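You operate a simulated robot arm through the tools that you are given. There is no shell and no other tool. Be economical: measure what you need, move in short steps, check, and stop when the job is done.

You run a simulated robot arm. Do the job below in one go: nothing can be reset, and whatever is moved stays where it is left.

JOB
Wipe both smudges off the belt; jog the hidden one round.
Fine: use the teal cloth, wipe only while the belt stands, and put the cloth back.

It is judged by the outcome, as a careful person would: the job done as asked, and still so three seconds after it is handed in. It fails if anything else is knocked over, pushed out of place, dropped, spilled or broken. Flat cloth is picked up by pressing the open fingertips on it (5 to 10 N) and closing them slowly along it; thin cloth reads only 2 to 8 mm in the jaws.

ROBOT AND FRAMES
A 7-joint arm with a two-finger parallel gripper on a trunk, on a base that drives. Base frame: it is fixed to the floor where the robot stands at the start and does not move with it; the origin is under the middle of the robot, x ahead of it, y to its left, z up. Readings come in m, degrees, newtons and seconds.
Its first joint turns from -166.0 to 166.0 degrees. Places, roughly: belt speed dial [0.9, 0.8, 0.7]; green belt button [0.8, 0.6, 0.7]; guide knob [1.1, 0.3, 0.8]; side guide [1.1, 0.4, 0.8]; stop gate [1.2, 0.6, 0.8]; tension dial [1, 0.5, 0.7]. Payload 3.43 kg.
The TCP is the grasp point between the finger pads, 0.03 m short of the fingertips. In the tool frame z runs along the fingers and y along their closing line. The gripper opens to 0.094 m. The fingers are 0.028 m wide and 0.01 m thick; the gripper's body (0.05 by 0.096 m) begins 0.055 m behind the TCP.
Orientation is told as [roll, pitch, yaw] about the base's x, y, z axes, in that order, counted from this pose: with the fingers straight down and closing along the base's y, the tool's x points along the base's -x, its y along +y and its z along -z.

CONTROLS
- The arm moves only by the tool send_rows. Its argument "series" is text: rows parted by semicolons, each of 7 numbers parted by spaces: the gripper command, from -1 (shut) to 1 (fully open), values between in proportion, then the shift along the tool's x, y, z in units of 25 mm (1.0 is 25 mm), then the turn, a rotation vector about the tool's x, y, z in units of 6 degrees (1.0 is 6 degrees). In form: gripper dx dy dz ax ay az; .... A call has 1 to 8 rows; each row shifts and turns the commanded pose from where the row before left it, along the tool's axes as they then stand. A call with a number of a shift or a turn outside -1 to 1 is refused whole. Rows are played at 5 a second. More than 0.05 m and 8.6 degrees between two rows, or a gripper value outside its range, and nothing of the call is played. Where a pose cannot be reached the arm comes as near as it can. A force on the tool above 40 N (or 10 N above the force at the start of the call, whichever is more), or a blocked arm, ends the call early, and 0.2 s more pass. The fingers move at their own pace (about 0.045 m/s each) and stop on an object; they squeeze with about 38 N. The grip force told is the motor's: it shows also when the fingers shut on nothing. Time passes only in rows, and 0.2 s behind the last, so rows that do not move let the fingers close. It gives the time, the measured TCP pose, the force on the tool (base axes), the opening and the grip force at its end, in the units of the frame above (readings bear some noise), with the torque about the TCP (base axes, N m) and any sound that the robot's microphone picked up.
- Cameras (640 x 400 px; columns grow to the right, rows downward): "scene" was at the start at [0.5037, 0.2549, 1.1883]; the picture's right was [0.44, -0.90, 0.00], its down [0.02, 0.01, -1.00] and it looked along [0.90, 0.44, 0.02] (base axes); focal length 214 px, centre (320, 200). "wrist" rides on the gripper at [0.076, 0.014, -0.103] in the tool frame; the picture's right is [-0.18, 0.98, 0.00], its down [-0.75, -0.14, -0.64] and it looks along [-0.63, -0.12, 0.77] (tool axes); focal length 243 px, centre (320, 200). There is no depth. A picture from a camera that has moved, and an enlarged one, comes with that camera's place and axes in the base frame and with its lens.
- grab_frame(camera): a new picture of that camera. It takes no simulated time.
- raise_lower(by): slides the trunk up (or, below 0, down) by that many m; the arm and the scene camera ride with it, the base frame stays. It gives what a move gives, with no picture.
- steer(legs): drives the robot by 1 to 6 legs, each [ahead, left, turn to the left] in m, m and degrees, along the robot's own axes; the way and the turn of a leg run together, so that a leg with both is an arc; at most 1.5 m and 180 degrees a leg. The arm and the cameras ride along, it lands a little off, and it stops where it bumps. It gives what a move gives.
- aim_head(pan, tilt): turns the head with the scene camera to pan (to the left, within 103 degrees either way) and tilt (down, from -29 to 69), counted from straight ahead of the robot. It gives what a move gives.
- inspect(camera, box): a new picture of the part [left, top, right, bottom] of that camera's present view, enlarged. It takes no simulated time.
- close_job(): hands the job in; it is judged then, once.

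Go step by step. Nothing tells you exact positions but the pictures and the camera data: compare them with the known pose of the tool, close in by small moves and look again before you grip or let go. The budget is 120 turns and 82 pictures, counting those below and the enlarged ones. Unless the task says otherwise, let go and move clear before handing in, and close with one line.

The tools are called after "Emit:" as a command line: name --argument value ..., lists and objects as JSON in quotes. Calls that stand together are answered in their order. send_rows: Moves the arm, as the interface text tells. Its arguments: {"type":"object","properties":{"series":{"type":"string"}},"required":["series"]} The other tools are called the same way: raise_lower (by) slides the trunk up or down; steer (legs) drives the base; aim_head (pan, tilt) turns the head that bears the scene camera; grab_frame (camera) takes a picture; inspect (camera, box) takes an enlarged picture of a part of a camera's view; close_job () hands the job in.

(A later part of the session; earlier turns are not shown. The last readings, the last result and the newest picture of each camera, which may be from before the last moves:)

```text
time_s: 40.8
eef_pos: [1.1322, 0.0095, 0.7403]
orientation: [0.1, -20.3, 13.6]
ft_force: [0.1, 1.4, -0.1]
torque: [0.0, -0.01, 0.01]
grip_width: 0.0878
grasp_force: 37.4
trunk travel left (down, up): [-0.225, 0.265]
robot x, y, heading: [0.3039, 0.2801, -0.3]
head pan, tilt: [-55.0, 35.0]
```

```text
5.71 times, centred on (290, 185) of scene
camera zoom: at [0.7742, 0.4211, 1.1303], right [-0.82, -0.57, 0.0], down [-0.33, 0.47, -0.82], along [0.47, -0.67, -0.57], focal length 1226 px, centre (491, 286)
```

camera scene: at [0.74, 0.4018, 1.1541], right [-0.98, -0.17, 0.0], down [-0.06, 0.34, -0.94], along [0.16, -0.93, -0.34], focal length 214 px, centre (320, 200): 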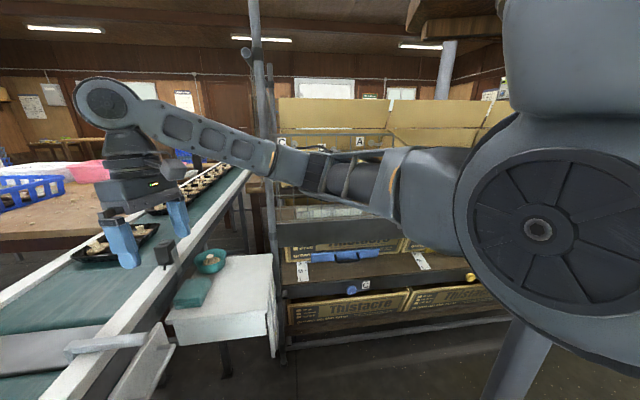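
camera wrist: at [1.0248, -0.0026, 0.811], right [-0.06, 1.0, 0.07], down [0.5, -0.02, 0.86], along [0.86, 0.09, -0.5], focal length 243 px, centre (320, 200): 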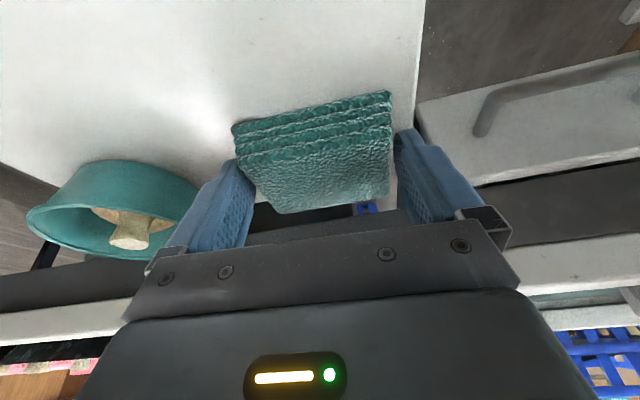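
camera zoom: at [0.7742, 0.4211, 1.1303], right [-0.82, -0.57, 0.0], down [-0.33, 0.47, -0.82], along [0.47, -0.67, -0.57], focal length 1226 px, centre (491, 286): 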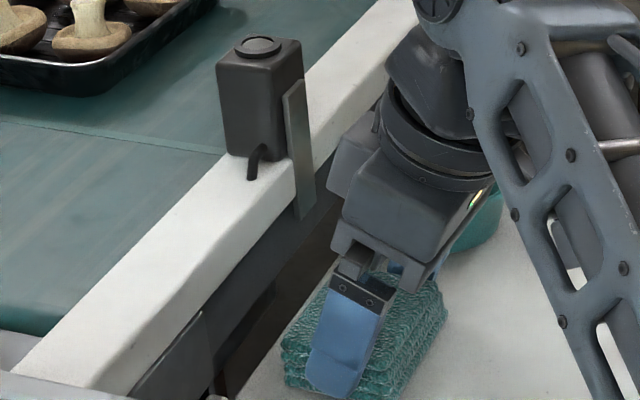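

The block is gripped at 88 mm. Lifting straight up to check.

Emit:
send_rows --series "-1 -0.2 0 -0.5 0 0 0; -1 -0.36 0 -0.94 0 0 0; -1 -0.36 0 -0.94 0 0 0; -1 0 0 0 0 0 0"

Emit:
grab_frame --camera "wrist"

Emit:
inspect --camera "scene" --box '[220, 130, 340, 220]'

```text
time_s: 41.8
eef_pos: [1.1336, 0.0079, 0.8042]
orientation: [0.2, -20.2, 13.6]
ft_force: [-0.2, 0.3, 0.3]
torque: [-0.01, 0.01, -0.02]
grip_width: 0.0879
grasp_force: 37.9
trunk travel left (down, up): [-0.225, 0.265]
robot x, y, heading: [0.299, 0.2812, 0.1]
head pan, tilt: [-55.0, 35.0]
```

```text
45 pictures are left
camera wrist: at [1.025, -0.0029, 0.8751], right [-0.06, 1.0, 0.07], down [0.5, -0.02, 0.86], along [0.86, 0.09, -0.5], focal length 243 px, centre (320, 200)
```

wrist: 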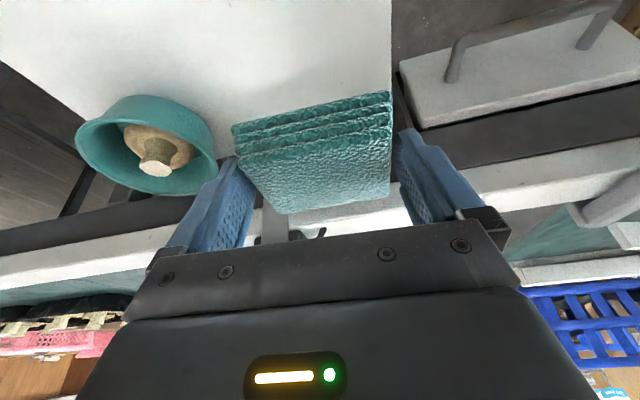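

```text
4.44 times, centred on (280, 175) of scene
camera zoom: at [0.7742, 0.4212, 1.1303], right [-0.82, -0.57, 0.0], down [-0.33, 0.47, -0.82], along [0.47, -0.67, -0.57], focal length 953 px, centre (498, 311)
```

zoom: 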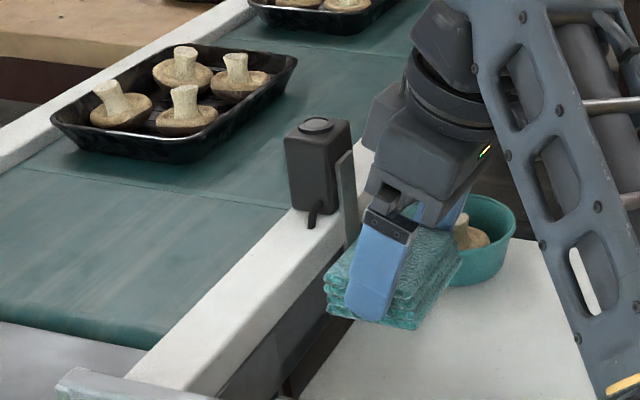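

The cloth is held, its base ~5 mm below the fingertips. I'll raise it and carry it across towards the smudge.

Emit:
send_rows --series "-1 -0.36 0 -0.94 0 0 0; -1 -0.36 0 -0.94 0 0 0; -1 -0.36 0 -0.94 0 0 0; -1 -0.36 0 -0.94 0 0 0; -1 -0.36 0.3 -0.94 0 0 0; -1 -0.36 0.5 -0.94 0 0 0; -1 -0.3 0.9 -0.4 0 0 0; -1 -0.15 0.98 0.054 0 0 0"

Emit:
send_rows --series "-1 -0.15 0.98 0.054 0 0 0; -1 -0.15 0.98 0.054 0 0 0; -1 -0.15 0.98 0.054 0 0 0; -1 -0.15 0.98 0.054 0 0 0; -1 -0.15 0.98 0.054 0 0 0; -1 -0.15 0.98 0.054 0 0 0; -1 -0.15 0.98 0.054 0 0 0; -1 -0.15 0.98 0.054 0 0 0"

Emit:
send_rows --series "-1 -0.15 0.98 0.054 0 0 0; -1 -0.15 0.98 0.054 0 0 0; -1 -0.15 0.98 0.054 0 0 0; -1 -0.15 0.98 0.054 0 0 0; -1 -0.15 0.98 0.054 0 0 0; -1 -0.15 0.98 0.054 0 0 0; -1 -0.15 0.98 0.054 0 0 0; -1 -0.15 0.98 0.054 0 0 0"

Emit:
aim_head --pan 20 --tilt 50

Emit:
grab_frame --camera "scene"

```text
time_s: 43.6
eef_pos: [1.127, 0.0757, 0.9665]
orientation: [0.1, -20.3, 13.6]
ft_force: [0.9, 0.3, -1.0]
torque: [0.06, 0.03, -0.02]
grip_width: 0.0874
grasp_force: 38.0
trunk travel left (down, up): [-0.225, 0.265]
robot x, y, heading: [0.2998, 0.2759, -0.2]
head pan, tilt: [-55.0, 35.0]
```

```text
time_s: 45.4
eef_pos: [1.1107, 0.2737, 0.9656]
orientation: [0.1, -20.3, 13.6]
ft_force: [0.1, 0.6, 0.1]
torque: [0.0, 0.0, 0.01]
grip_width: 0.0871
grasp_force: 38.0
trunk travel left (down, up): [-0.225, 0.265]
robot x, y, heading: [0.3004, 0.2783, 0.1]
head pan, tilt: [-55.0, 35.0]
```

```text
time_s: 47.2
eef_pos: [1.0974, 0.4726, 0.9667]
orientation: [0.1, -20.2, 13.6]
ft_force: [0.1, 0.2, -0.5]
torque: [0.02, 0.03, 0.02]
grip_width: 0.087
grasp_force: 37.3
trunk travel left (down, up): [-0.225, 0.265]
robot x, y, heading: [0.3037, 0.2781, -0.3]
head pan, tilt: [-55.0, 35.0]
```

```text
time_s: 48.6
eef_pos: [1.0991, 0.472, 0.9669]
orientation: [0.1, -20.3, 13.6]
ft_force: [-0.1, -0.1, -0.3]
torque: [-0.02, -0.02, 0.02]
grip_width: 0.0869
grasp_force: 38.1
trunk travel left (down, up): [-0.225, 0.265]
robot x, y, heading: [0.2964, 0.2777, -0.3]
head pan, tilt: [20.0, 50.0]
```

```text
43 pictures are left
camera scene: at [0.7962, 0.5196, 1.1086], right [0.34, -0.94, 0.0], down [-0.72, -0.26, -0.64], along [0.6, 0.22, -0.77], focal length 214 px, centre (320, 200)
```

scene: 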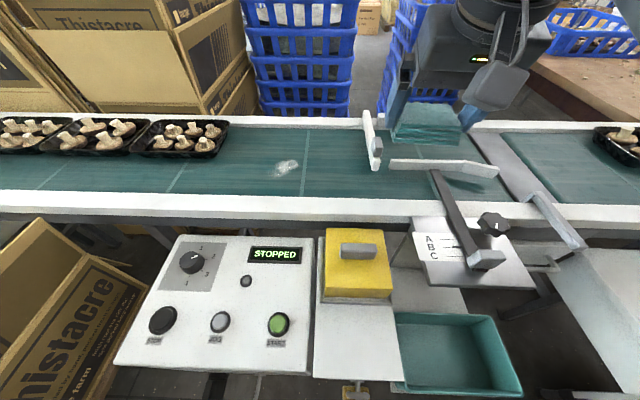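

Smudge at about [1.10, 0.707, 0.80]; lead tray starts at y≈0.87 and the gate is at y≈0.54, so there is room. I'll move above the smudge.

Emit:
send_rows --series "-1 -0.19 1 0.07 0 0 0; -1 -0.19 1 0.07 0 0 0; -1 -0.19 1 0.07 0 0 0; -1 -0.19 1 0.07 0 0 0; -1 -0.19 1 0.07 0 0 0; -1 -0.19 1 0.07 0 0 0; -1 -0.19 1 0.07 0 0 0; -1 -0.19 1 0.07 0 0 0"

Emit:
send_rows --series "-1 0 0.94 0 0 0 0; -1 0.3 0 0.94 0 0 0; -1 0.36 0 0.94 0 0 0; -1 0.36 0 0.94 0 0 0; -1 0.3 0 0.7 0 0 0"

Emit:
grab_frame --camera "scene"

Emit:
grab_frame --camera "wrist"

```text
time_s: 50.5
eef_pos: [1.0921, 0.676, 0.9683]
orientation: [0.2, -20.3, 13.5]
ft_force: [1.2, 0.5, -0.3]
torque: [-0.02, 0.01, 0.05]
grip_width: 0.0868
grasp_force: 38.4
trunk travel left (down, up): [-0.225, 0.265]
robot x, y, heading: [0.3003, 0.2781, 0.1]
head pan, tilt: [20.0, 50.0]
```

```text
time_s: 51.6
eef_pos: [1.085, 0.7004, 0.8741]
orientation: [0.1, -20.3, 13.6]
ft_force: [-0.1, -0.4, -0.5]
torque: [0.01, 0.0, 0.0]
grip_width: 0.0867
grasp_force: 38.1
trunk travel left (down, up): [-0.225, 0.265]
robot x, y, heading: [0.2997, 0.2782, 0.3]
head pan, tilt: [20.0, 50.0]
```

```text
42 pictures are left
camera scene: at [0.7961, 0.5196, 1.1086], right [0.34, -0.94, 0.0], down [-0.72, -0.26, -0.64], along [0.6, 0.22, -0.77], focal length 214 px, centre (320, 200)
```

scene: 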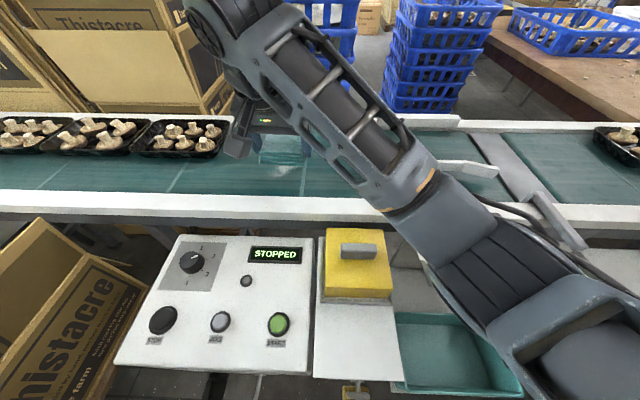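

```text
41 pictures are left
camera wrist: at [0.9764, 0.6881, 0.9443], right [-0.06, 1.0, 0.07], down [0.5, -0.03, 0.86], along [0.86, 0.09, -0.5], focal length 243 px, centre (320, 200)
```

wrist: 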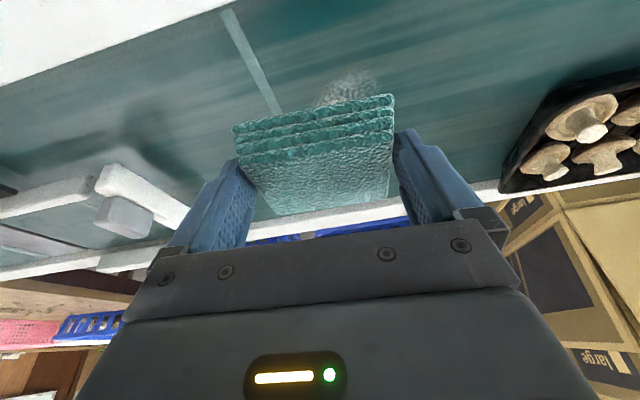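

The smudge peeks out just at the block's near-left side (about [1.085, 0.725]). I'll shift slightly towards it and lower to contact gently.

Emit:
send_rows --series "-1 0.2 0.7 0 0 0 0; -1 0.25 0 0.65 0 0 0; -1 0.13 0 0.35 0 0 0; -1 0.03 0 0.08 0 0 0; -1 0.03 0 0.08 0 0 0"

```text
time_s: 52.9
eef_pos: [1.0748, 0.7158, 0.8395]
orientation: [0.1, -20.2, 13.6]
ft_force: [0.4, 0.8, 0.2]
torque: [-0.02, -0.02, -0.02]
grip_width: 0.0869
grasp_force: 37.8
trunk travel left (down, up): [-0.225, 0.265]
robot x, y, heading: [0.3042, 0.2797, -0.0]
head pan, tilt: [20.0, 50.0]
```

Emit:
send_rows --series "-1 0.03 0 0.08 0 0 0; -1 0.03 0 0.08 0 0 0; -1 0.02 0 0.06 0 0 0; -1 0.02 0 0.06 0 0 0"

```text
time_s: 53.9
eef_pos: [1.0758, 0.7148, 0.8325]
orientation: [0.2, -20.3, 13.7]
ft_force: [0.6, -1.1, -0.7]
torque: [-0.04, 0.02, 0.0]
grip_width: 0.0867
grasp_force: 37.7
trunk travel left (down, up): [-0.225, 0.265]
robot x, y, heading: [0.3014, 0.2792, -0.0]
head pan, tilt: [20.0, 50.0]
```

Emit:
send_rows --series "-1 0.03 0 0.08 0 0 0; -1 0.03 0 0.08 0 0 0; -1 0.03 0 0.08 0 0 0; -1 0.03 0 0.08 0 0 0"

Emit:
grab_frame --camera "wrist"

```text
time_s: 54.9
eef_pos: [1.0747, 0.7152, 0.8243]
orientation: [0.1, -20.3, 13.6]
ft_force: [-0.8, 0.9, -0.2]
torque: [0.04, 0.02, -0.01]
grip_width: 0.0867
grasp_force: 37.8
trunk travel left (down, up): [-0.225, 0.265]
robot x, y, heading: [0.3022, 0.279, 0.0]
head pan, tilt: [20.0, 50.0]
```

```text
40 pictures are left
camera wrist: at [0.9671, 0.7032, 0.8956], right [-0.06, 1.0, 0.07], down [0.5, -0.02, 0.86], along [0.86, 0.09, -0.5], focal length 243 px, centre (320, 200)
```

wrist: 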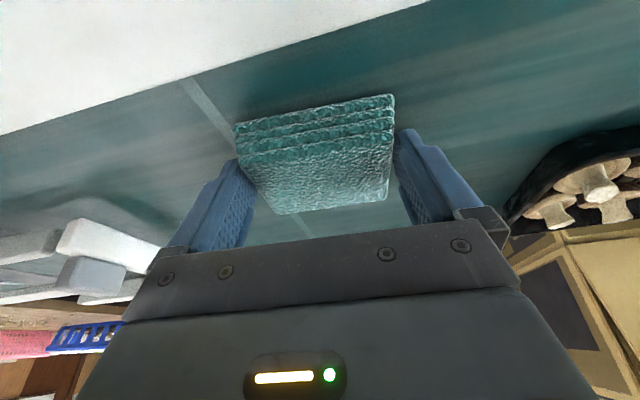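

Still no contact; the belt must be lower (~0.775), which puts the smudge nearer [1.115, 0.725]. I'll shift forward 3 cm and keep lowering.

Emit:
send_rows --series "-1 -0.56 0 0.2 0 0 0; -1 -0.56 0 0.2 0 0 0; -1 0.04 0 0.1 0 0 0; -1 0.04 0 0.1 0 0 0; -1 0.04 0 0.1 0 0 0; -1 0.03 0 0.08 0 0 0"

```text
time_s: 56.2
eef_pos: [1.1046, 0.7217, 0.8191]
orientation: [0.3, -20.6, 13.5]
ft_force: [-4.9, -5.7, 32.6]
torque: [-0.7, 0.53, 0.06]
grip_width: 0.087
grasp_force: 37.6
trunk travel left (down, up): [-0.225, 0.265]
robot x, y, heading: [0.2993, 0.2789, 0.0]
head pan, tilt: [20.0, 50.0]
```

Contact at ~0.82 with 33 N; ease off to ~10 N.

Emit:
send_rows --series "-1 -0.03 0 -0.08 0 0 0; -1 0 0 0 0 0 0"

```text
time_s: 56.9
eef_pos: [1.1046, 0.7226, 0.8189]
orientation: [0.2, -20.5, 13.4]
ft_force: [5.4, -0.5, 31.4]
torque: [-0.09, -0.38, 0.01]
grip_width: 0.0869
grasp_force: 37.8
trunk travel left (down, up): [-0.225, 0.265]
robot x, y, heading: [0.3012, 0.2774, 0.1]
head pan, tilt: [20.0, 50.0]
```

Emit:
send_rows --series "-1 -0.04 0 -0.11 0 0 0; -1 0 0 0 0 0 0"

```text
time_s: 57.5
eef_pos: [1.1052, 0.722, 0.8182]
orientation: [0.2, -20.1, 13.6]
ft_force: [10.9, 4.0, 12.8]
torque: [0.51, -0.79, -0.16]
grip_width: 0.0867
grasp_force: 38.0
trunk travel left (down, up): [-0.225, 0.265]
robot x, y, heading: [0.3007, 0.2738, -0.1]
head pan, tilt: [20.0, 50.0]
```

~13 N now. Wiping strokes along the belt, then across.

Emit:
send_rows --series "-1 0 -0.7 0 0 0 0; -1 0 -0.7 0 0 0 0; -1 0 0.7 0 0 0 0; -1 0 0.7 0 0 0 0; -1 0 0.7 0 0 0 0; -1 0 0.7 0 0 0 0; -1 0 -0.7 0 0 0 0; -1 0 -0.7 0 0 0 0"

Emit:
send_rows --series "-1 0.4 0 -0.14 0 0 0; -1 0.4 -0.7 -0.14 0 0 0; -1 0 0.7 0 0 0 0; -1 0 0.7 0 0 0 0; -1 0 0.7 0 0 0 0; -1 -0.4 -0.7 0.14 0 0 0; -1 -0.4 -0.7 0.14 0 0 0; -1 -0.4 0 0.14 0 0 0"

Emit:
send_rows --series "-1 0 -0.7 0 0 0 0; -1 0 0.7 0 0 0 0; -1 0 0.7 0 0 0 0; -1 0 0.7 0 0 0 0; -1 0.4 -0.7 -0.14 0 0 0; -1 -0.18 0 -0.5 0 0 0; -1 -0.36 0 -0.94 0 0 0; -1 -0.36 0 -0.94 0 0 0"

Emit:
grab_frame --camera "wrist"

```text
time_s: 59.2
eef_pos: [1.1034, 0.7224, 0.8186]
orientation: [0.2, -20.2, 13.7]
ft_force: [0.7, 0.0, 0.1]
torque: [0.02, -0.02, 0.0]
grip_width: 0.087
grasp_force: 37.7
trunk travel left (down, up): [-0.225, 0.265]
robot x, y, heading: [0.2998, 0.2733, -0.1]
head pan, tilt: [20.0, 50.0]
```

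```text
time_s: 61.0
eef_pos: [1.1145, 0.7237, 0.821]
orientation: [0.1, -20.3, 13.6]
ft_force: [-0.8, 0.0, -0.5]
torque: [0.01, 0.0, 0.01]
grip_width: 0.0864
grasp_force: 38.1
trunk travel left (down, up): [-0.225, 0.265]
robot x, y, heading: [0.2997, 0.2824, 0.0]
head pan, tilt: [20.0, 50.0]
```

```text
time_s: 62.9
eef_pos: [1.0987, 0.738, 0.8829]
orientation: [0.1, -20.2, 13.5]
ft_force: [-0.1, -0.2, -0.8]
torque: [0.02, -0.01, 0.02]
grip_width: 0.0865
grasp_force: 37.7
trunk travel left (down, up): [-0.225, 0.265]
robot x, y, heading: [0.3027, 0.278, -0.1]
head pan, tilt: [20.0, 50.0]
```

```text
39 pictures are left
camera wrist: at [0.9914, 0.7271, 0.9533], right [-0.06, 1.0, 0.07], down [0.5, -0.02, 0.86], along [0.86, 0.09, -0.5], focal length 243 px, centre (320, 200)
```

wrist: 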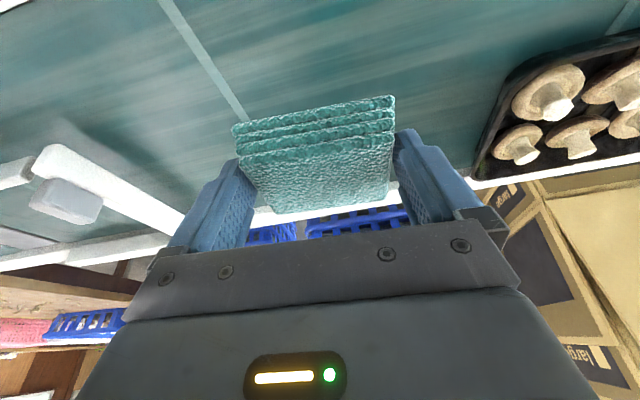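

The near part looks clean. I'll lift and back off to see the whole spot.

Emit:
send_rows --series "-1 0 0 -1 0 0 0; -1 0 0 -1 0 0 0; -1 0 0 -1 0 0 0; -1 0.5 0 -1 0 0 0; -1 0.9 0 0 0 0 0; -1 0.9 0 0 0 0 0"

Emit:
inspect --camera "wrist" --box '[160, 0, 560, 250]'

Emit:
grab_frame --camera "scene"

```text
time_s: 64.0
eef_pos: [1.1042, 0.6227, 0.9006]
orientation: [-6.4, -16.4, 5.7]
ft_force: [0.5, 0.1, -0.6]
torque: [0.02, -0.01, 0.01]
grip_width: 0.0868
grasp_force: 37.7
trunk travel left (down, up): [-0.225, 0.265]
robot x, y, heading: [0.3012, 0.2799, -0.2]
head pan, tilt: [20.0, 50.0]
stopped in row 5: the arm was blocked; the commanded pose is now the measured one
```

```text
1.60 times, centred on (360, 125) of wrist
camera zoom: at [0.999, 0.6389, 0.9761], right [0.11, 0.99, -0.05], down [0.54, -0.01, 0.84], along [0.83, -0.12, -0.54], focal length 388 px, centre (256, 320)
```

zoom: 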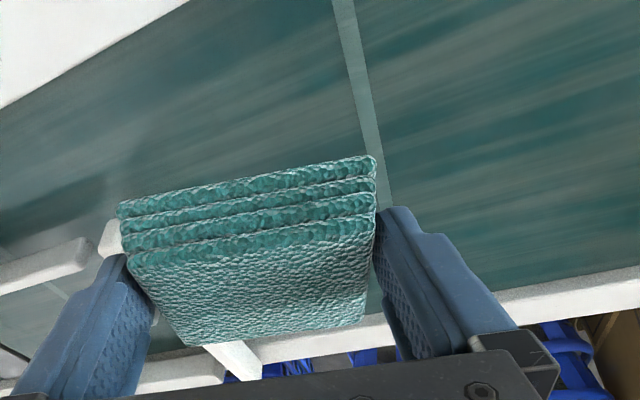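

```text
37 pictures are left
camera scene: at [0.7961, 0.5195, 1.1086], right [0.34, -0.94, 0.0], down [-0.72, -0.26, -0.64], along [0.6, 0.22, -0.77], focal length 214 px, centre (320, 200)
```

scene: 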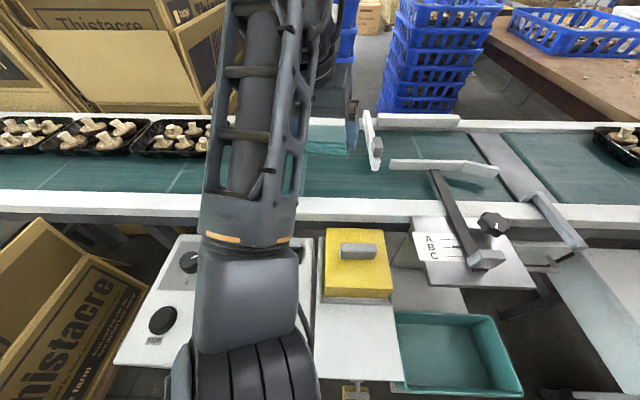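

The first smudge looks gone. The arm hit a limit and twisted a bit (nothing touched); I'll level the tool and raise it. I plan to press JOG with the held block, since the buttons are 10 cm apart.

Emit:
send_rows --series "-1 -0.2 0 -0.8 -0.27 0.6 -0.3; -1 -0.2 0 -0.8 -0.27 0.7 -0.3; -1 0 0 -0.8 -0.27 0.7 -0.3; -1 0 0 -0.6 -0.27 0.7 -0.3"

Emit:
grab_frame --camera "scene"

```text
time_s: 64.6
eef_pos: [1.0893, 0.5775, 0.8375]
orientation: [-14.5, -3.8, 8.9]
ft_force: [0.2, 3.3, 9.7]
torque: [0.63, -0.31, 0.11]
grip_width: 0.0868
grasp_force: 37.6
trunk travel left (down, up): [-0.225, 0.265]
robot x, y, heading: [0.2995, 0.2809, -0.2]
head pan, tilt: [20.0, 50.0]
stopped in row 2: the arm was blocked; the commanded pose is now the measured one
```

```text
36 pictures are left
camera scene: at [0.796, 0.5195, 1.1089], right [0.34, -0.94, 0.0], down [-0.72, -0.26, -0.64], along [0.6, 0.22, -0.77], focal length 214 px, centre (320, 200)
```

scene: 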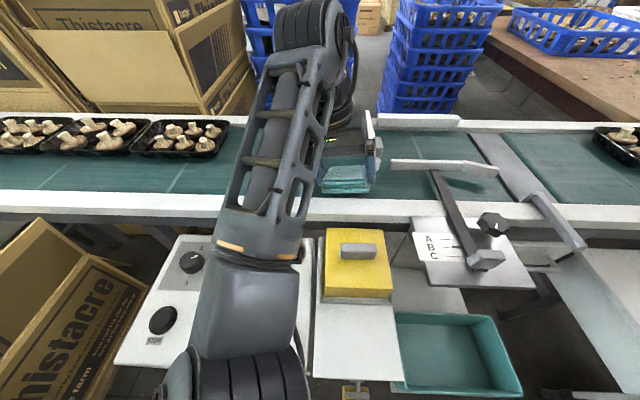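

The arm is being blocked by its own head/trunk in this pull-in direction. I'll use the trunk to lift instead of the arm.

Emit:
raise_lower --by 0.12

Emit:
grab_frame --camera "scene"

Emit:
grab_frame --camera "wrist"

```text
time_s: 66.1
eef_pos: [1.0892, 0.5793, 0.9577]
orientation: [-14.5, -3.5, 8.9]
ft_force: [0.9, 0.4, -0.4]
torque: [0.0, -0.01, 0.0]
grip_width: 0.0869
grasp_force: 38.3
trunk travel left (down, up): [-0.345, 0.145]
robot x, y, heading: [0.3007, 0.2773, 0.0]
head pan, tilt: [20.0, 50.0]
```

```text
35 pictures are left
camera scene: at [0.7962, 0.5194, 1.2285], right [0.34, -0.94, 0.0], down [-0.72, -0.26, -0.64], along [0.6, 0.22, -0.77], focal length 214 px, centre (320, 200)
```

scene: 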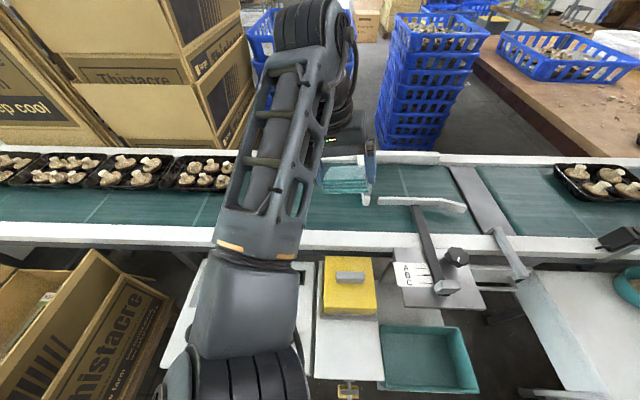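

```text
34 pictures are left
camera wrist: at [1.0011, 0.6048, 1.0488], right [0.05, 0.97, -0.23], down [0.7, 0.13, 0.7], along [0.71, -0.2, -0.67], focal length 243 px, centre (320, 200)
```

wrist: 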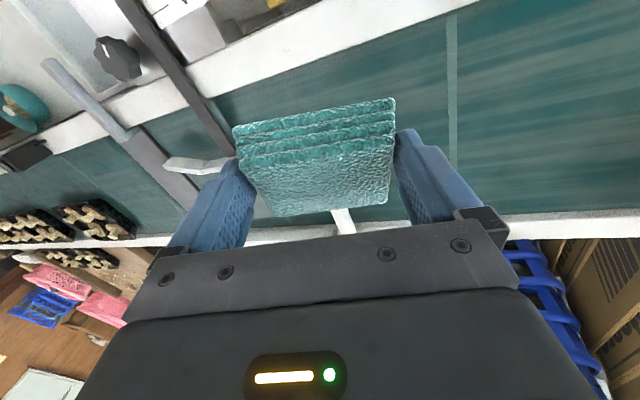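

Gate and belt look undisturbed and the first smudge is gone. I'll return the arm toward the comfortable pose it had before (y≈0.47, pitch -20°), levelling on the way.

Emit:
send_rows --series "-1 0 -0.7 0 -0.48 -0.5 0; -1 0 -0.7 0 -0.48 -0.5 -0.1; -1 0 -0.7 0 -0.48 -0.5 -0.2; -1 0 -0.7 0 -0.48 -0.5 -0.2; -1 0 -0.7 0 -0.48 -0.5 -0.2; -1 0 -0.7 0 0 -0.2 0"

```text
time_s: 67.5
eef_pos: [1.1072, 0.4766, 0.972]
orientation: [-1.3, -19.3, 15.3]
ft_force: [0.1, 0.3, -0.6]
torque: [-0.03, 0.03, -0.04]
grip_width: 0.0867
grasp_force: 37.2
trunk travel left (down, up): [-0.345, 0.145]
robot x, y, heading: [0.2985, 0.2777, -0.3]
head pan, tilt: [20.0, 50.0]
```

Good. Now I'll drive back and left so JOG (~[0.81, 0.705]) lies in front of the hand.

Emit:
steer --legs '[[-0.3, 0, 0], [0, 0.13, 0]]'

Emit:
aim_head --pan 30 --tilt 45

Emit:
grab_frame --camera "scene"

```text
time_s: 70.5
eef_pos: [0.808, 0.6057, 0.9709]
orientation: [-1.3, -19.3, 15.0]
ft_force: [0.4, 0.6, 0.1]
torque: [0.0, -0.01, 0.02]
grip_width: 0.0867
grasp_force: 38.1
trunk travel left (down, up): [-0.345, 0.145]
robot x, y, heading: [-0.0034, 0.4078, -0.1]
head pan, tilt: [20.0, 50.0]
```

```text
time_s: 71.2
eef_pos: [0.8081, 0.6044, 0.9719]
orientation: [-1.4, -19.4, 15.1]
ft_force: [0.2, -0.3, -0.8]
torque: [0.0, -0.03, 0.03]
grip_width: 0.0866
grasp_force: 37.8
trunk travel left (down, up): [-0.345, 0.145]
robot x, y, heading: [-0.0041, 0.407, -0.2]
head pan, tilt: [30.0, 45.0]
```

```text
33 pictures are left
camera scene: at [0.4942, 0.6636, 1.2354], right [0.5, -0.87, 0.0], down [-0.61, -0.35, -0.71], along [0.61, 0.35, -0.71], focal length 214 px, centre (320, 200)
```

scene: 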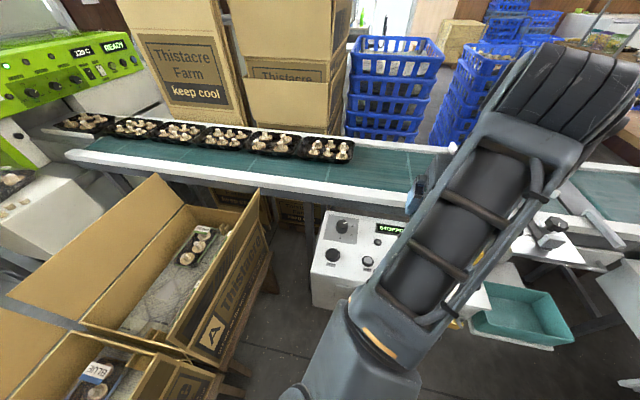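

I'll move the block over JOG and check with the wrist camera.

Emit:
send_rows --series "-1 0.1 0.8 0 -0.1 0 0; -1 0.1 0.8 0 -0.1 0 0; -1 0.1 0.8 0 0 0 0; -1 0.1 0.8 0 0 0 0; -1 0 0 0 0 0 0"

Emit:
grab_frame --camera "wrist"

```text
time_s: 72.4
eef_pos: [0.7777, 0.6809, 0.9672]
orientation: [-0.1, -19.3, 14.9]
ft_force: [-0.1, 0.3, 0.3]
torque: [-0.02, 0.0, -0.01]
grip_width: 0.0864
grasp_force: 37.7
trunk travel left (down, up): [-0.345, 0.145]
robot x, y, heading: [0.0023, 0.4075, -0.2]
head pan, tilt: [30.0, 45.0]
```

```text
32 pictures are left
camera wrist: at [0.6705, 0.6666, 1.0401], right [-0.09, 0.99, 0.06], down [0.52, -0.01, 0.85], along [0.85, 0.1, -0.52], focal length 243 px, centre (320, 200)
```

wrist: 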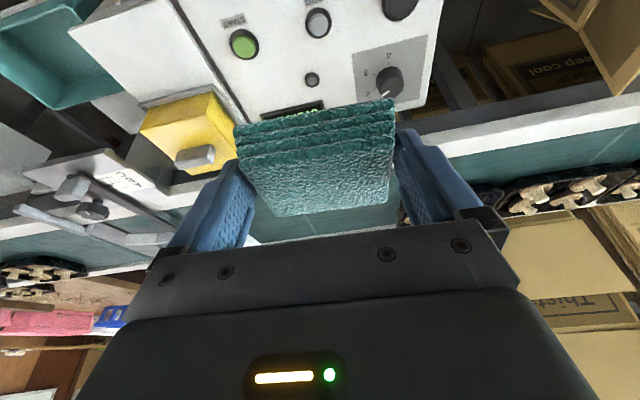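

JOG is at [0.810, 0.696]. Descending over it to just above the button.

Emit:
send_rows --series "-1 0.22 0.01 0.98 0 0 0; -1 0.22 0.01 0.98 0 0 0; -1 0.22 0.01 0.98 0 0 0; -1 0.22 0.01 0.98 0 0 0; -1 0.22 0.01 0.98 0 0 0; -1 0.22 0.01 0.98 0 0 0; -1 0.22 0.01 0.98 0 0 0"

Emit:
grab_frame --camera "scene"

Emit:
inspect --camera "wrist" --box '[160, 0, 480, 200]'

```text
time_s: 74.0
eef_pos: [0.7966, 0.6877, 0.7928]
orientation: [-0.2, -19.2, 15.1]
ft_force: [-0.3, 0.2, -0.5]
torque: [-0.01, 0.01, 0.0]
grip_width: 0.0868
grasp_force: 38.0
trunk travel left (down, up): [-0.345, 0.145]
robot x, y, heading: [0.0008, 0.4077, -0.1]
head pan, tilt: [30.0, 45.0]
```

```text
31 pictures are left
camera scene: at [0.4941, 0.6637, 1.2355], right [0.5, -0.87, 0.0], down [-0.61, -0.35, -0.71], along [0.61, 0.35, -0.71], focal length 214 px, centre (320, 200)
```

scene: 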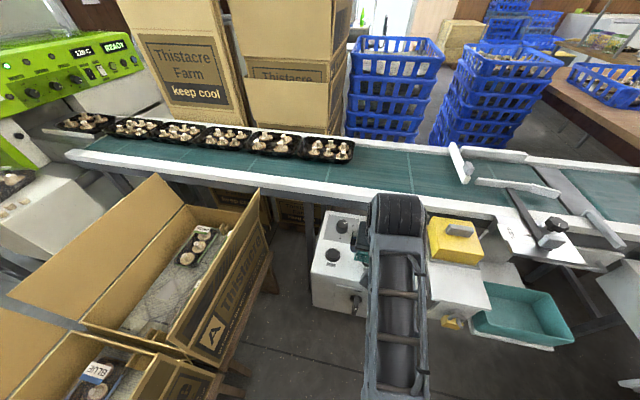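

```text
2.00 times, centred on (320, 100) of wrist
camera zoom: at [0.6899, 0.6738, 0.8663], right [-0.09, 0.99, 0.06], down [0.52, -0.01, 0.86], along [0.85, 0.1, -0.51], focal length 485 px, centre (320, 400)
```

zoom: 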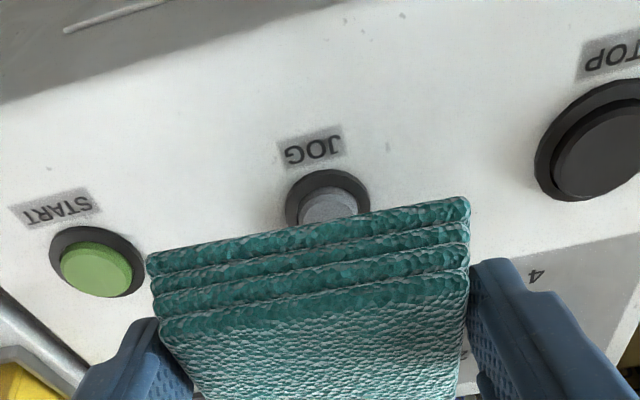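

Whole belt is visible to the head camera and the block is lined up with JOG only. Pressing down in small steps, watching the force.

Emit:
send_rows --series "-1 0.12 0 0.4 0 0 0; -1 0.12 0 0.4 0 0 0; -1 0.1 0 0.3 0 0 0; -1 0.04 0 0.12 0 0 0; -1 0.04 0 0.12 0 0 0"

Emit:
inspect --camera "wrist" --box '[160, 50, 480, 250]'

```text
time_s: 75.2
eef_pos: [0.7985, 0.6869, 0.7585]
orientation: [-0.1, -19.3, 15.0]
ft_force: [-0.8, 0.1, -0.2]
torque: [0.02, 0.0, 0.02]
grip_width: 0.0865
grasp_force: 38.2
trunk travel left (down, up): [-0.345, 0.145]
robot x, y, heading: [-0.0032, 0.4059, -0.3]
head pan, tilt: [30.0, 45.0]
```

```text
2.00 times, centred on (320, 150) of wrist
camera zoom: at [0.6918, 0.6735, 0.8315], right [-0.09, 0.99, 0.06], down [0.52, -0.01, 0.85], along [0.85, 0.1, -0.52], focal length 485 px, centre (320, 300)
```

zoom: 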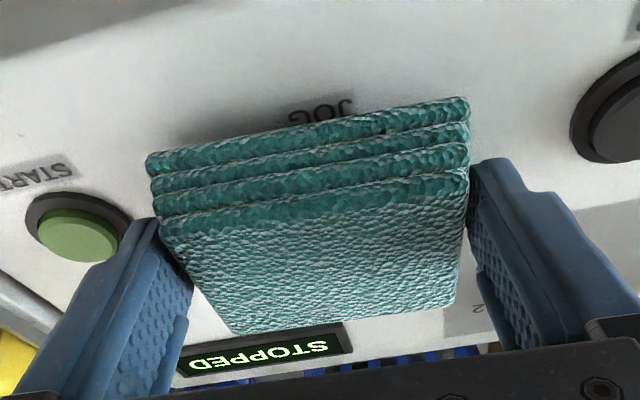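

Emit:
send_rows --series "-1 0.03 0 0.1 0 0 0; -1 0.03 0 0.1 0 0 0; -1 0.03 0 0.1 0 0 0"

```text
time_s: 76.0
eef_pos: [0.797, 0.6876, 0.7518]
orientation: [0.0, -19.2, 15.1]
ft_force: [-0.9, -0.3, 5.4]
torque: [0.03, -0.04, 0.02]
grip_width: 0.0866
grasp_force: 37.8
trunk travel left (down, up): [-0.345, 0.145]
robot x, y, heading: [-0.0008, 0.4062, -0.2]
head pan, tilt: [30.0, 45.0]
heard: click
```

A click: JOG was pressed. I'll check display and belt.

Emit:
grab_frame --camera "scene"

Emit:
send_rows --series "-1 0 0 0 0 0 0; -1 0 0 0 0 0 0; -1 0 0 0 0 0 0"

Emit:
grab_frame --camera "scene"

```text
28 pictures are left
camera scene: at [0.494, 0.6635, 1.2357], right [0.5, -0.87, 0.0], down [-0.61, -0.35, -0.71], along [0.61, 0.35, -0.71], focal length 214 px, centre (320, 200)
```

scene: 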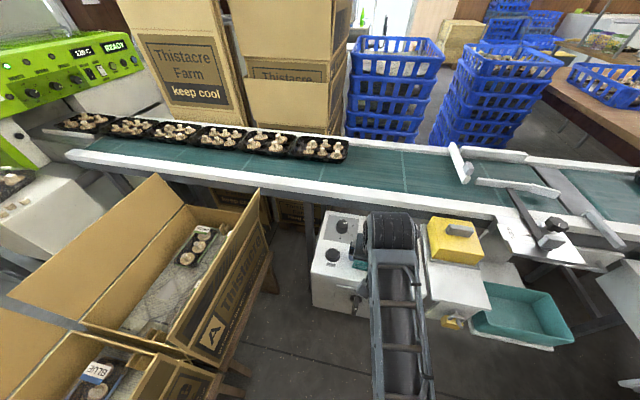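

```text
time_s: 76.8
eef_pos: [0.7975, 0.6877, 0.7497]
orientation: [0.0, -19.4, 15.1]
ft_force: [0.7, 0.1, 8.1]
torque: [0.09, -0.14, -0.02]
grip_width: 0.0868
grasp_force: 37.7
trunk travel left (down, up): [-0.345, 0.145]
robot x, y, heading: [0.0024, 0.4104, 0.2]
head pan, tilt: [30.0, 45.0]
```

```text
27 pictures are left
camera scene: at [0.494, 0.6635, 1.2356], right [0.5, -0.87, 0.0], down [-0.61, -0.35, -0.71], along [0.61, 0.35, -0.71], focal length 214 px, centre (320, 200)
```

scene: 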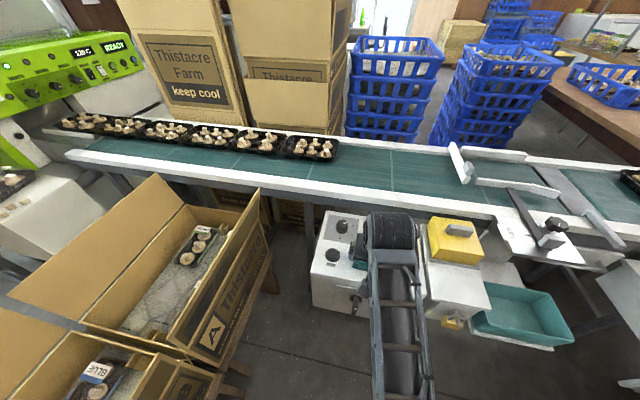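

Jog runs the belt to the left (trays shift toward the sealer). I'll release to check whether the leftmost tray is at risk.

Emit:
send_rows --series "-1 -0.12 0 -0.4 0 0 0; -1 -0.12 0 -0.4 0 0 0"

Emit:
inspect --camera "scene" --box '[20, 80, 260, 220]'

Emit:
inspect --camera "scene" --box '[340, 120, 640, 300]'

```text
time_s: 77.4
eef_pos: [0.7976, 0.6875, 0.7712]
orientation: [0.0, -19.2, 15.0]
ft_force: [-0.5, 0.2, -0.4]
torque: [0.03, 0.01, 0.04]
grip_width: 0.0867
grasp_force: 37.8
trunk travel left (down, up): [-0.345, 0.145]
robot x, y, heading: [0.0028, 0.4074, -0.2]
head pan, tilt: [30.0, 45.0]
```

```text
2.67 times, centred on (140, 150) of scene
camera zoom: at [0.4942, 0.6636, 1.2354], right [0.5, -0.87, 0.0], down [-0.61, -0.35, -0.71], along [0.61, 0.35, -0.71], focal length 572 px, centre (800, 333)
```

zoom: 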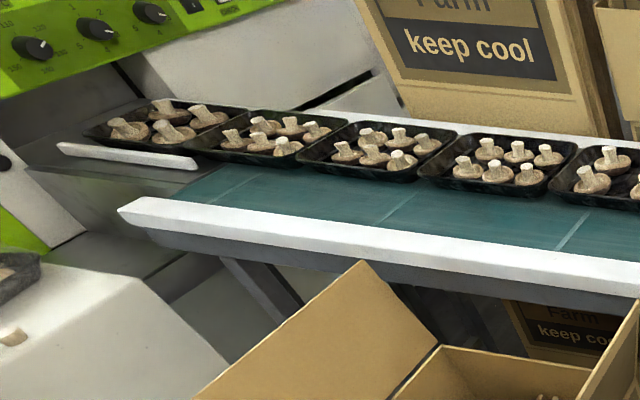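

```text
2.13 times, centred on (490, 210) of scene
camera zoom: at [0.4942, 0.6636, 1.2354], right [0.5, -0.87, 0.0], down [-0.61, -0.35, -0.71], along [0.61, 0.35, -0.71], focal length 458 px, centre (-43, 179)
```

zoom: 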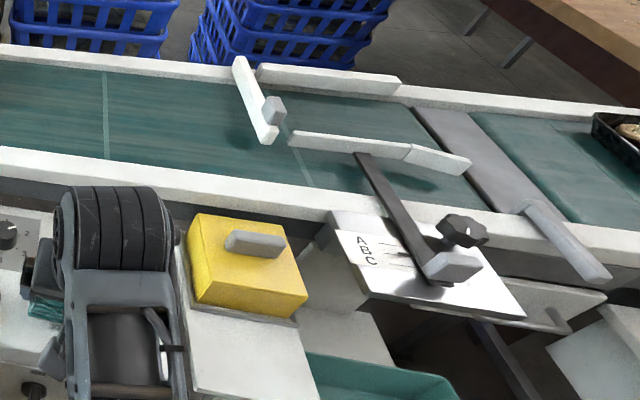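

The trays slide onto the sealer's transfer plate on the left, and the right belt moves left too. I'll look at the front-panel switches to see whether a direction switch exists.

Emit:
inspect --camera "scene" --box '[300, 240, 380, 320]'

Emit:
inspect --camera "scene" --box '[30, 90, 130, 160]'

```text
5.00 times, centred on (340, 280) of scene
camera zoom: at [0.4942, 0.6636, 1.2354], right [0.5, -0.87, 0.0], down [-0.61, -0.35, -0.71], along [0.61, 0.35, -0.71], focal length 1072 px, centre (220, -200)
```

zoom: 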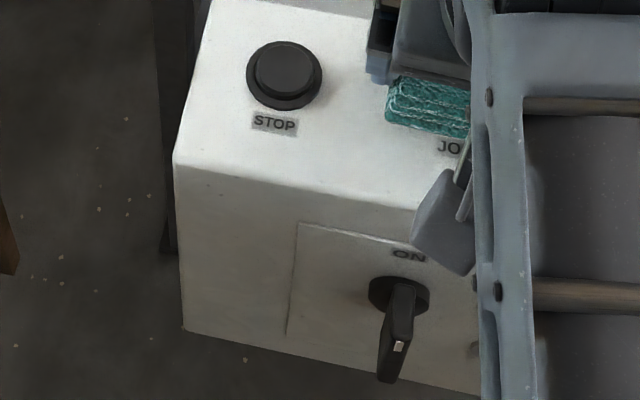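

```text
5.71 times, centred on (80, 125) of scene
camera zoom: at [0.4942, 0.6636, 1.2354], right [0.5, -0.87, 0.0], down [-0.61, -0.35, -0.71], along [0.61, 0.35, -0.71], focal length 1226 px, centre (1691, 629)
```

zoom: 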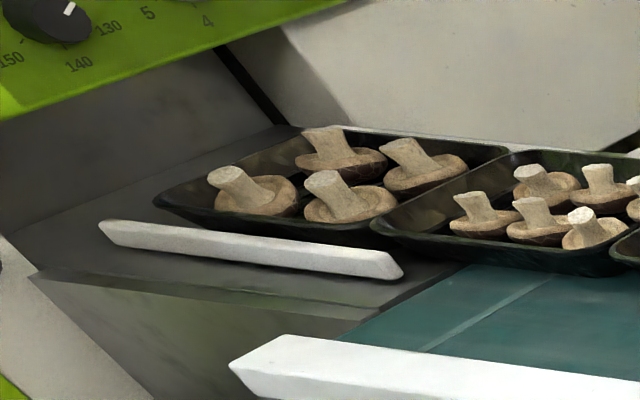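

There's only a main isolator on the front; the normal flow is leftward into the sealer, so the hidden smudge will emerge from the right end past the gate. I'll hold JOG ~1.5 s and look.

Emit:
send_rows --series "-1 0.12 0 0.4 0 0 0; -1 0.12 0 0.4 0 0 0; -1 0 0 0 0 0 0; -1 0 0 0 0 0 0; -1 0 0 0 0 0 0; -1 0 0 0 0 0 0; -1 0 0 0 0 0 0; -1 0 0 0 0 0 0"

Emit:
grab_frame --camera "scene"

```text
time_s: 79.2
eef_pos: [0.7984, 0.6867, 0.7499]
orientation: [-0.1, -19.3, 15.0]
ft_force: [1.0, 0.9, 6.5]
torque: [0.07, -0.12, 0.03]
grip_width: 0.0868
grasp_force: 38.1
trunk travel left (down, up): [-0.345, 0.145]
robot x, y, heading: [0.0015, 0.4101, 0.3]
head pan, tilt: [30.0, 45.0]
heard: click
```

```text
22 pictures are left
camera scene: at [0.494, 0.6636, 1.2356], right [0.5, -0.87, 0.0], down [-0.61, -0.35, -0.71], along [0.61, 0.35, -0.71], focal length 214 px, centre (320, 200)
```

scene: 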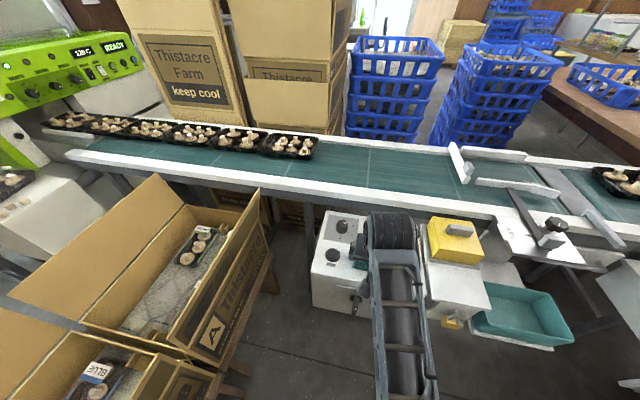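

No new smudge yet; continuing to hold.

Emit:
send_rows --series "-1 0 0 0 0 0 0; -1 0 0 0 0 0 0; -1 0 0 0 0 0 0; -1 0 0 0 0 0 0; -1 0 0 0 0 0 0; -1 0 0 0 0 0 0; -1 0 0 0 0 0 0; -1 0 0 0 0 0 0"

Emit:
inspect --camera "scene" --box '[0, 80, 640, 300]'

```text
time_s: 81.0
eef_pos: [0.7981, 0.6872, 0.7508]
orientation: [0.0, -19.3, 14.9]
ft_force: [0.4, 0.8, 7.1]
torque: [0.04, -0.05, 0.03]
grip_width: 0.0867
grasp_force: 38.5
trunk travel left (down, up): [-0.345, 0.145]
robot x, y, heading: [0.004, 0.4064, 0.1]
head pan, tilt: [30.0, 45.0]
```

```text
1.00 times, centred on (320, 190) of scene (not enlarged: the box is as wide or as high as the picture)
camera zoom: at [0.494, 0.6635, 1.2356], right [0.5, -0.87, 0.0], down [-0.61, -0.35, -0.71], along [0.61, 0.35, -0.71], focal length 214 px, centre (320, 210)
```

zoom: 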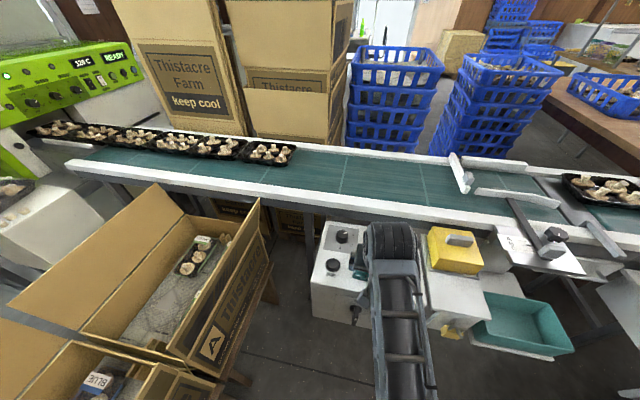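

Still nothing new; trays feed smoothly into the sealer. Holding further.

Emit:
send_rows --series "-1 0 0 0 0 0 0; -1 0 0 0 0 0 0; -1 0 0 0 0 0 0; -1 0 0 0 0 0 0; -1 0 0 0 0 0 0; -1 0 0 0 0 0 0; -1 0 0 0 0 0 0; -1 0 0 0 0 0 0"

Emit:
grab_frame --camera "scene"

```text
time_s: 82.8
eef_pos: [0.7983, 0.6865, 0.75]
orientation: [-0.1, -19.4, 15.0]
ft_force: [0.4, -0.5, 7.0]
torque: [0.08, -0.12, 0.02]
grip_width: 0.0867
grasp_force: 38.3
trunk travel left (down, up): [-0.345, 0.145]
robot x, y, heading: [-0.001, 0.4092, -0.2]
head pan, tilt: [30.0, 45.0]
```

```text
20 pictures are left
camera scene: at [0.494, 0.6635, 1.2356], right [0.5, -0.87, 0.0], down [-0.61, -0.35, -0.71], along [0.61, 0.35, -0.71], focal length 214 px, centre (320, 200)
```

scene: 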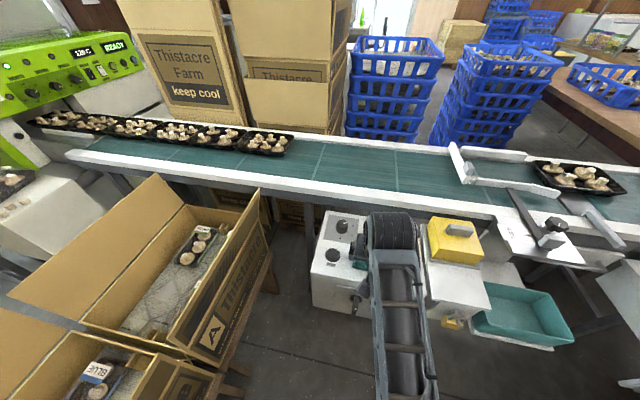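

Trays on the left have settled against the sealer; the right tray crosses into the guide lane. Continuing the jog in short holds.

Emit:
send_rows --series "-1 0 0 0 0 0 0; -1 0 0 0 0 0 0; -1 0 0 0 0 0 0; -1 0 0 0 0 0 0; -1 0 0 0 0 0 0; -1 0 0 0 0 0 0; -1 0 0 0 0 0 0"

Emit:
grab_frame --camera "scene"

```text
time_s: 84.4
eef_pos: [0.7983, 0.6875, 0.7507]
orientation: [-0.2, -19.3, 14.9]
ft_force: [0.5, -0.3, 7.3]
torque: [0.07, -0.1, 0.03]
grip_width: 0.0869
grasp_force: 37.8
trunk travel left (down, up): [-0.345, 0.145]
robot x, y, heading: [-0.0004, 0.4056, -0.2]
head pan, tilt: [30.0, 45.0]
```

```text
19 pictures are left
camera scene: at [0.494, 0.6635, 1.2356], right [0.5, -0.87, 0.0], down [-0.61, -0.35, -0.71], along [0.61, 0.35, -0.71], focal length 214 px, centre (320, 200)
```

scene: 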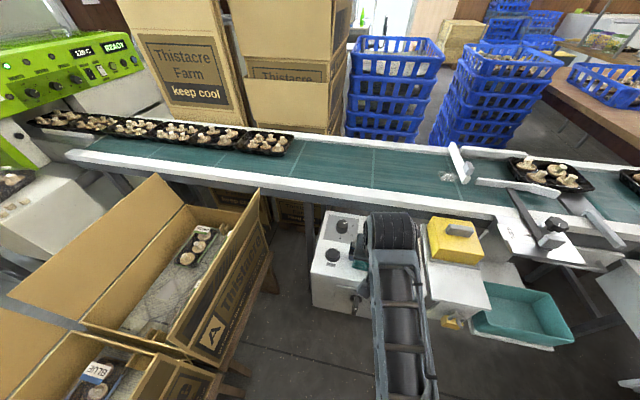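

A smudge is emerging left of the gate (~[1.18, 0.56]). I need about 10–12 cm more to get it clear of the gate.

Emit:
send_rows --series "-1 0 0 0 0 0 0; -1 0 0 0 0 0 0; -1 0 0 0 0 0 0; -1 0 0 0 0 0 0; -1 0 0 0 0 0 0; -1 0 0 0 0 0 0; -1 0 0 0 0 0 0; -1 0 0 0 0 0 0"

Emit:
inspect --camera "scene" --box '[300, 100, 640, 310]'

```text
time_s: 86.2
eef_pos: [0.7991, 0.6869, 0.7496]
orientation: [-0.1, -19.3, 15.0]
ft_force: [-0.2, 0.6, 7.5]
torque: [0.06, -0.07, 0.0]
grip_width: 0.0866
grasp_force: 38.0
trunk travel left (down, up): [-0.345, 0.145]
robot x, y, heading: [-0.0, 0.4082, -0.3]
head pan, tilt: [30.0, 45.0]
```

```text
1.88 times, centred on (470, 205) of scene
camera zoom: at [0.494, 0.6635, 1.2356], right [0.5, -0.87, 0.0], down [-0.61, -0.35, -0.71], along [0.61, 0.35, -0.71], focal length 404 px, centre (38, 191)
```

zoom: 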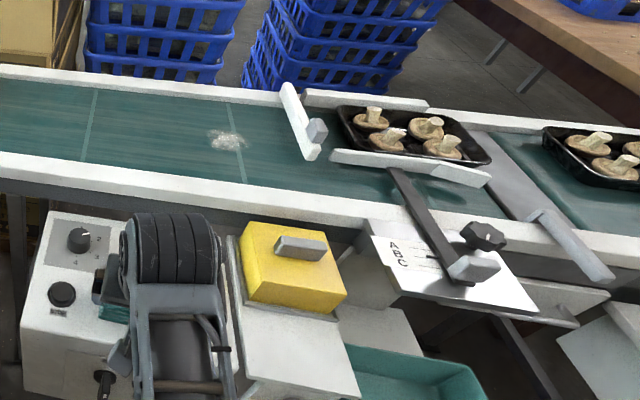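

The second smudge now sits at about [1.166, 0.655], well clear of the gate and tray. I'll release JOG, lift, and drive forward to reach it.

Emit:
send_rows --series "-1 -0.22 0 -0.98 0 0 0; -1 -0.22 0 -0.98 0 0 0; -1 -0.22 0 -0.98 0 0 0; -1 -0.22 0 -0.98 0 0 0; -1 -0.22 0 -0.98 0 0 0; -1 -0.22 0 -0.98 0 0 0; -1 -0.22 0 -0.98 0 0 0; -1 -0.22 0 -0.98 0 0 0"

Emit:
steer --legs '[[0.31, 0, 0], [0, -0.05, 0]]'

Emit:
aim_head --pan 20 --tilt 50

Emit:
grab_frame --camera "wrist"

Emit:
grab_frame --camera "scene"

```text
time_s: 88.0
eef_pos: [0.7761, 0.678, 0.9493]
orientation: [-0.1, -19.2, 14.9]
ft_force: [0.1, -0.1, -0.6]
torque: [-0.01, 0.0, 0.0]
grip_width: 0.0867
grasp_force: 37.8
trunk travel left (down, up): [-0.345, 0.145]
robot x, y, heading: [-0.0032, 0.4061, -0.4]
head pan, tilt: [30.0, 45.0]
```

```text
time_s: 90.6
eef_pos: [1.0827, 0.6341, 0.9498]
orientation: [-0.1, -19.3, 15.4]
ft_force: [-0.3, 0.3, -0.1]
torque: [0.05, 0.05, 0.01]
grip_width: 0.0871
grasp_force: 38.2
trunk travel left (down, up): [-0.345, 0.145]
robot x, y, heading: [0.3064, 0.3597, -0.1]
head pan, tilt: [30.0, 45.0]
```

```text
time_s: 91.3
eef_pos: [1.0832, 0.6348, 0.9494]
orientation: [-0.2, -19.3, 15.4]
ft_force: [-0.8, 0.0, -0.5]
torque: [0.04, 0.01, -0.01]
grip_width: 0.0871
grasp_force: 37.7
trunk travel left (down, up): [-0.345, 0.145]
robot x, y, heading: [0.3073, 0.3621, 0.1]
head pan, tilt: [20.0, 50.0]
```

```text
17 pictures are left
camera wrist: at [0.9758, 0.6202, 1.0225], right [-0.09, 0.99, 0.06], down [0.52, 0.0, 0.85], along [0.85, 0.11, -0.52], focal length 243 px, centre (320, 200)
```

wrist: 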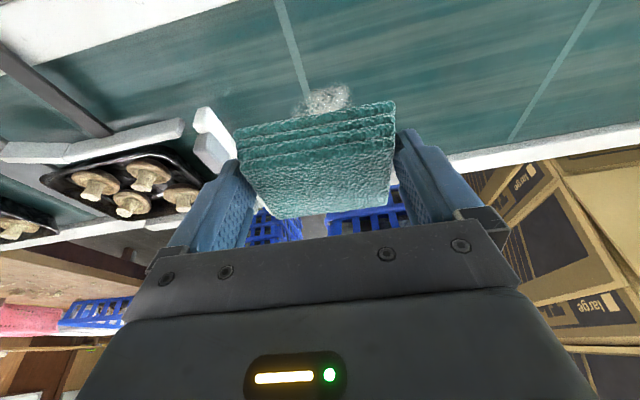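

```text
16 pictures are left
camera scene: at [0.8023, 0.6023, 1.2286], right [0.35, -0.94, 0.0], down [-0.72, -0.26, -0.64], along [0.6, 0.22, -0.77], focal length 214 px, centre (320, 200)
```

scene: 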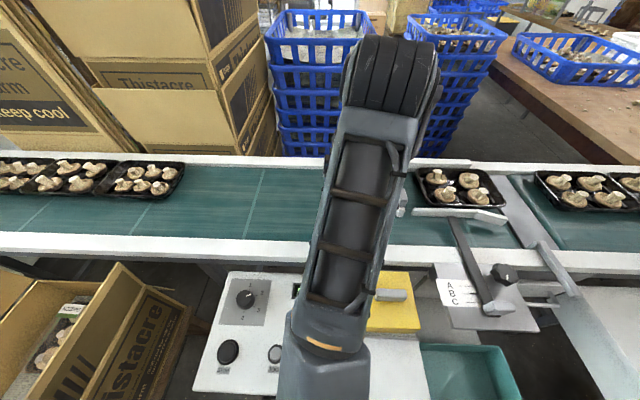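

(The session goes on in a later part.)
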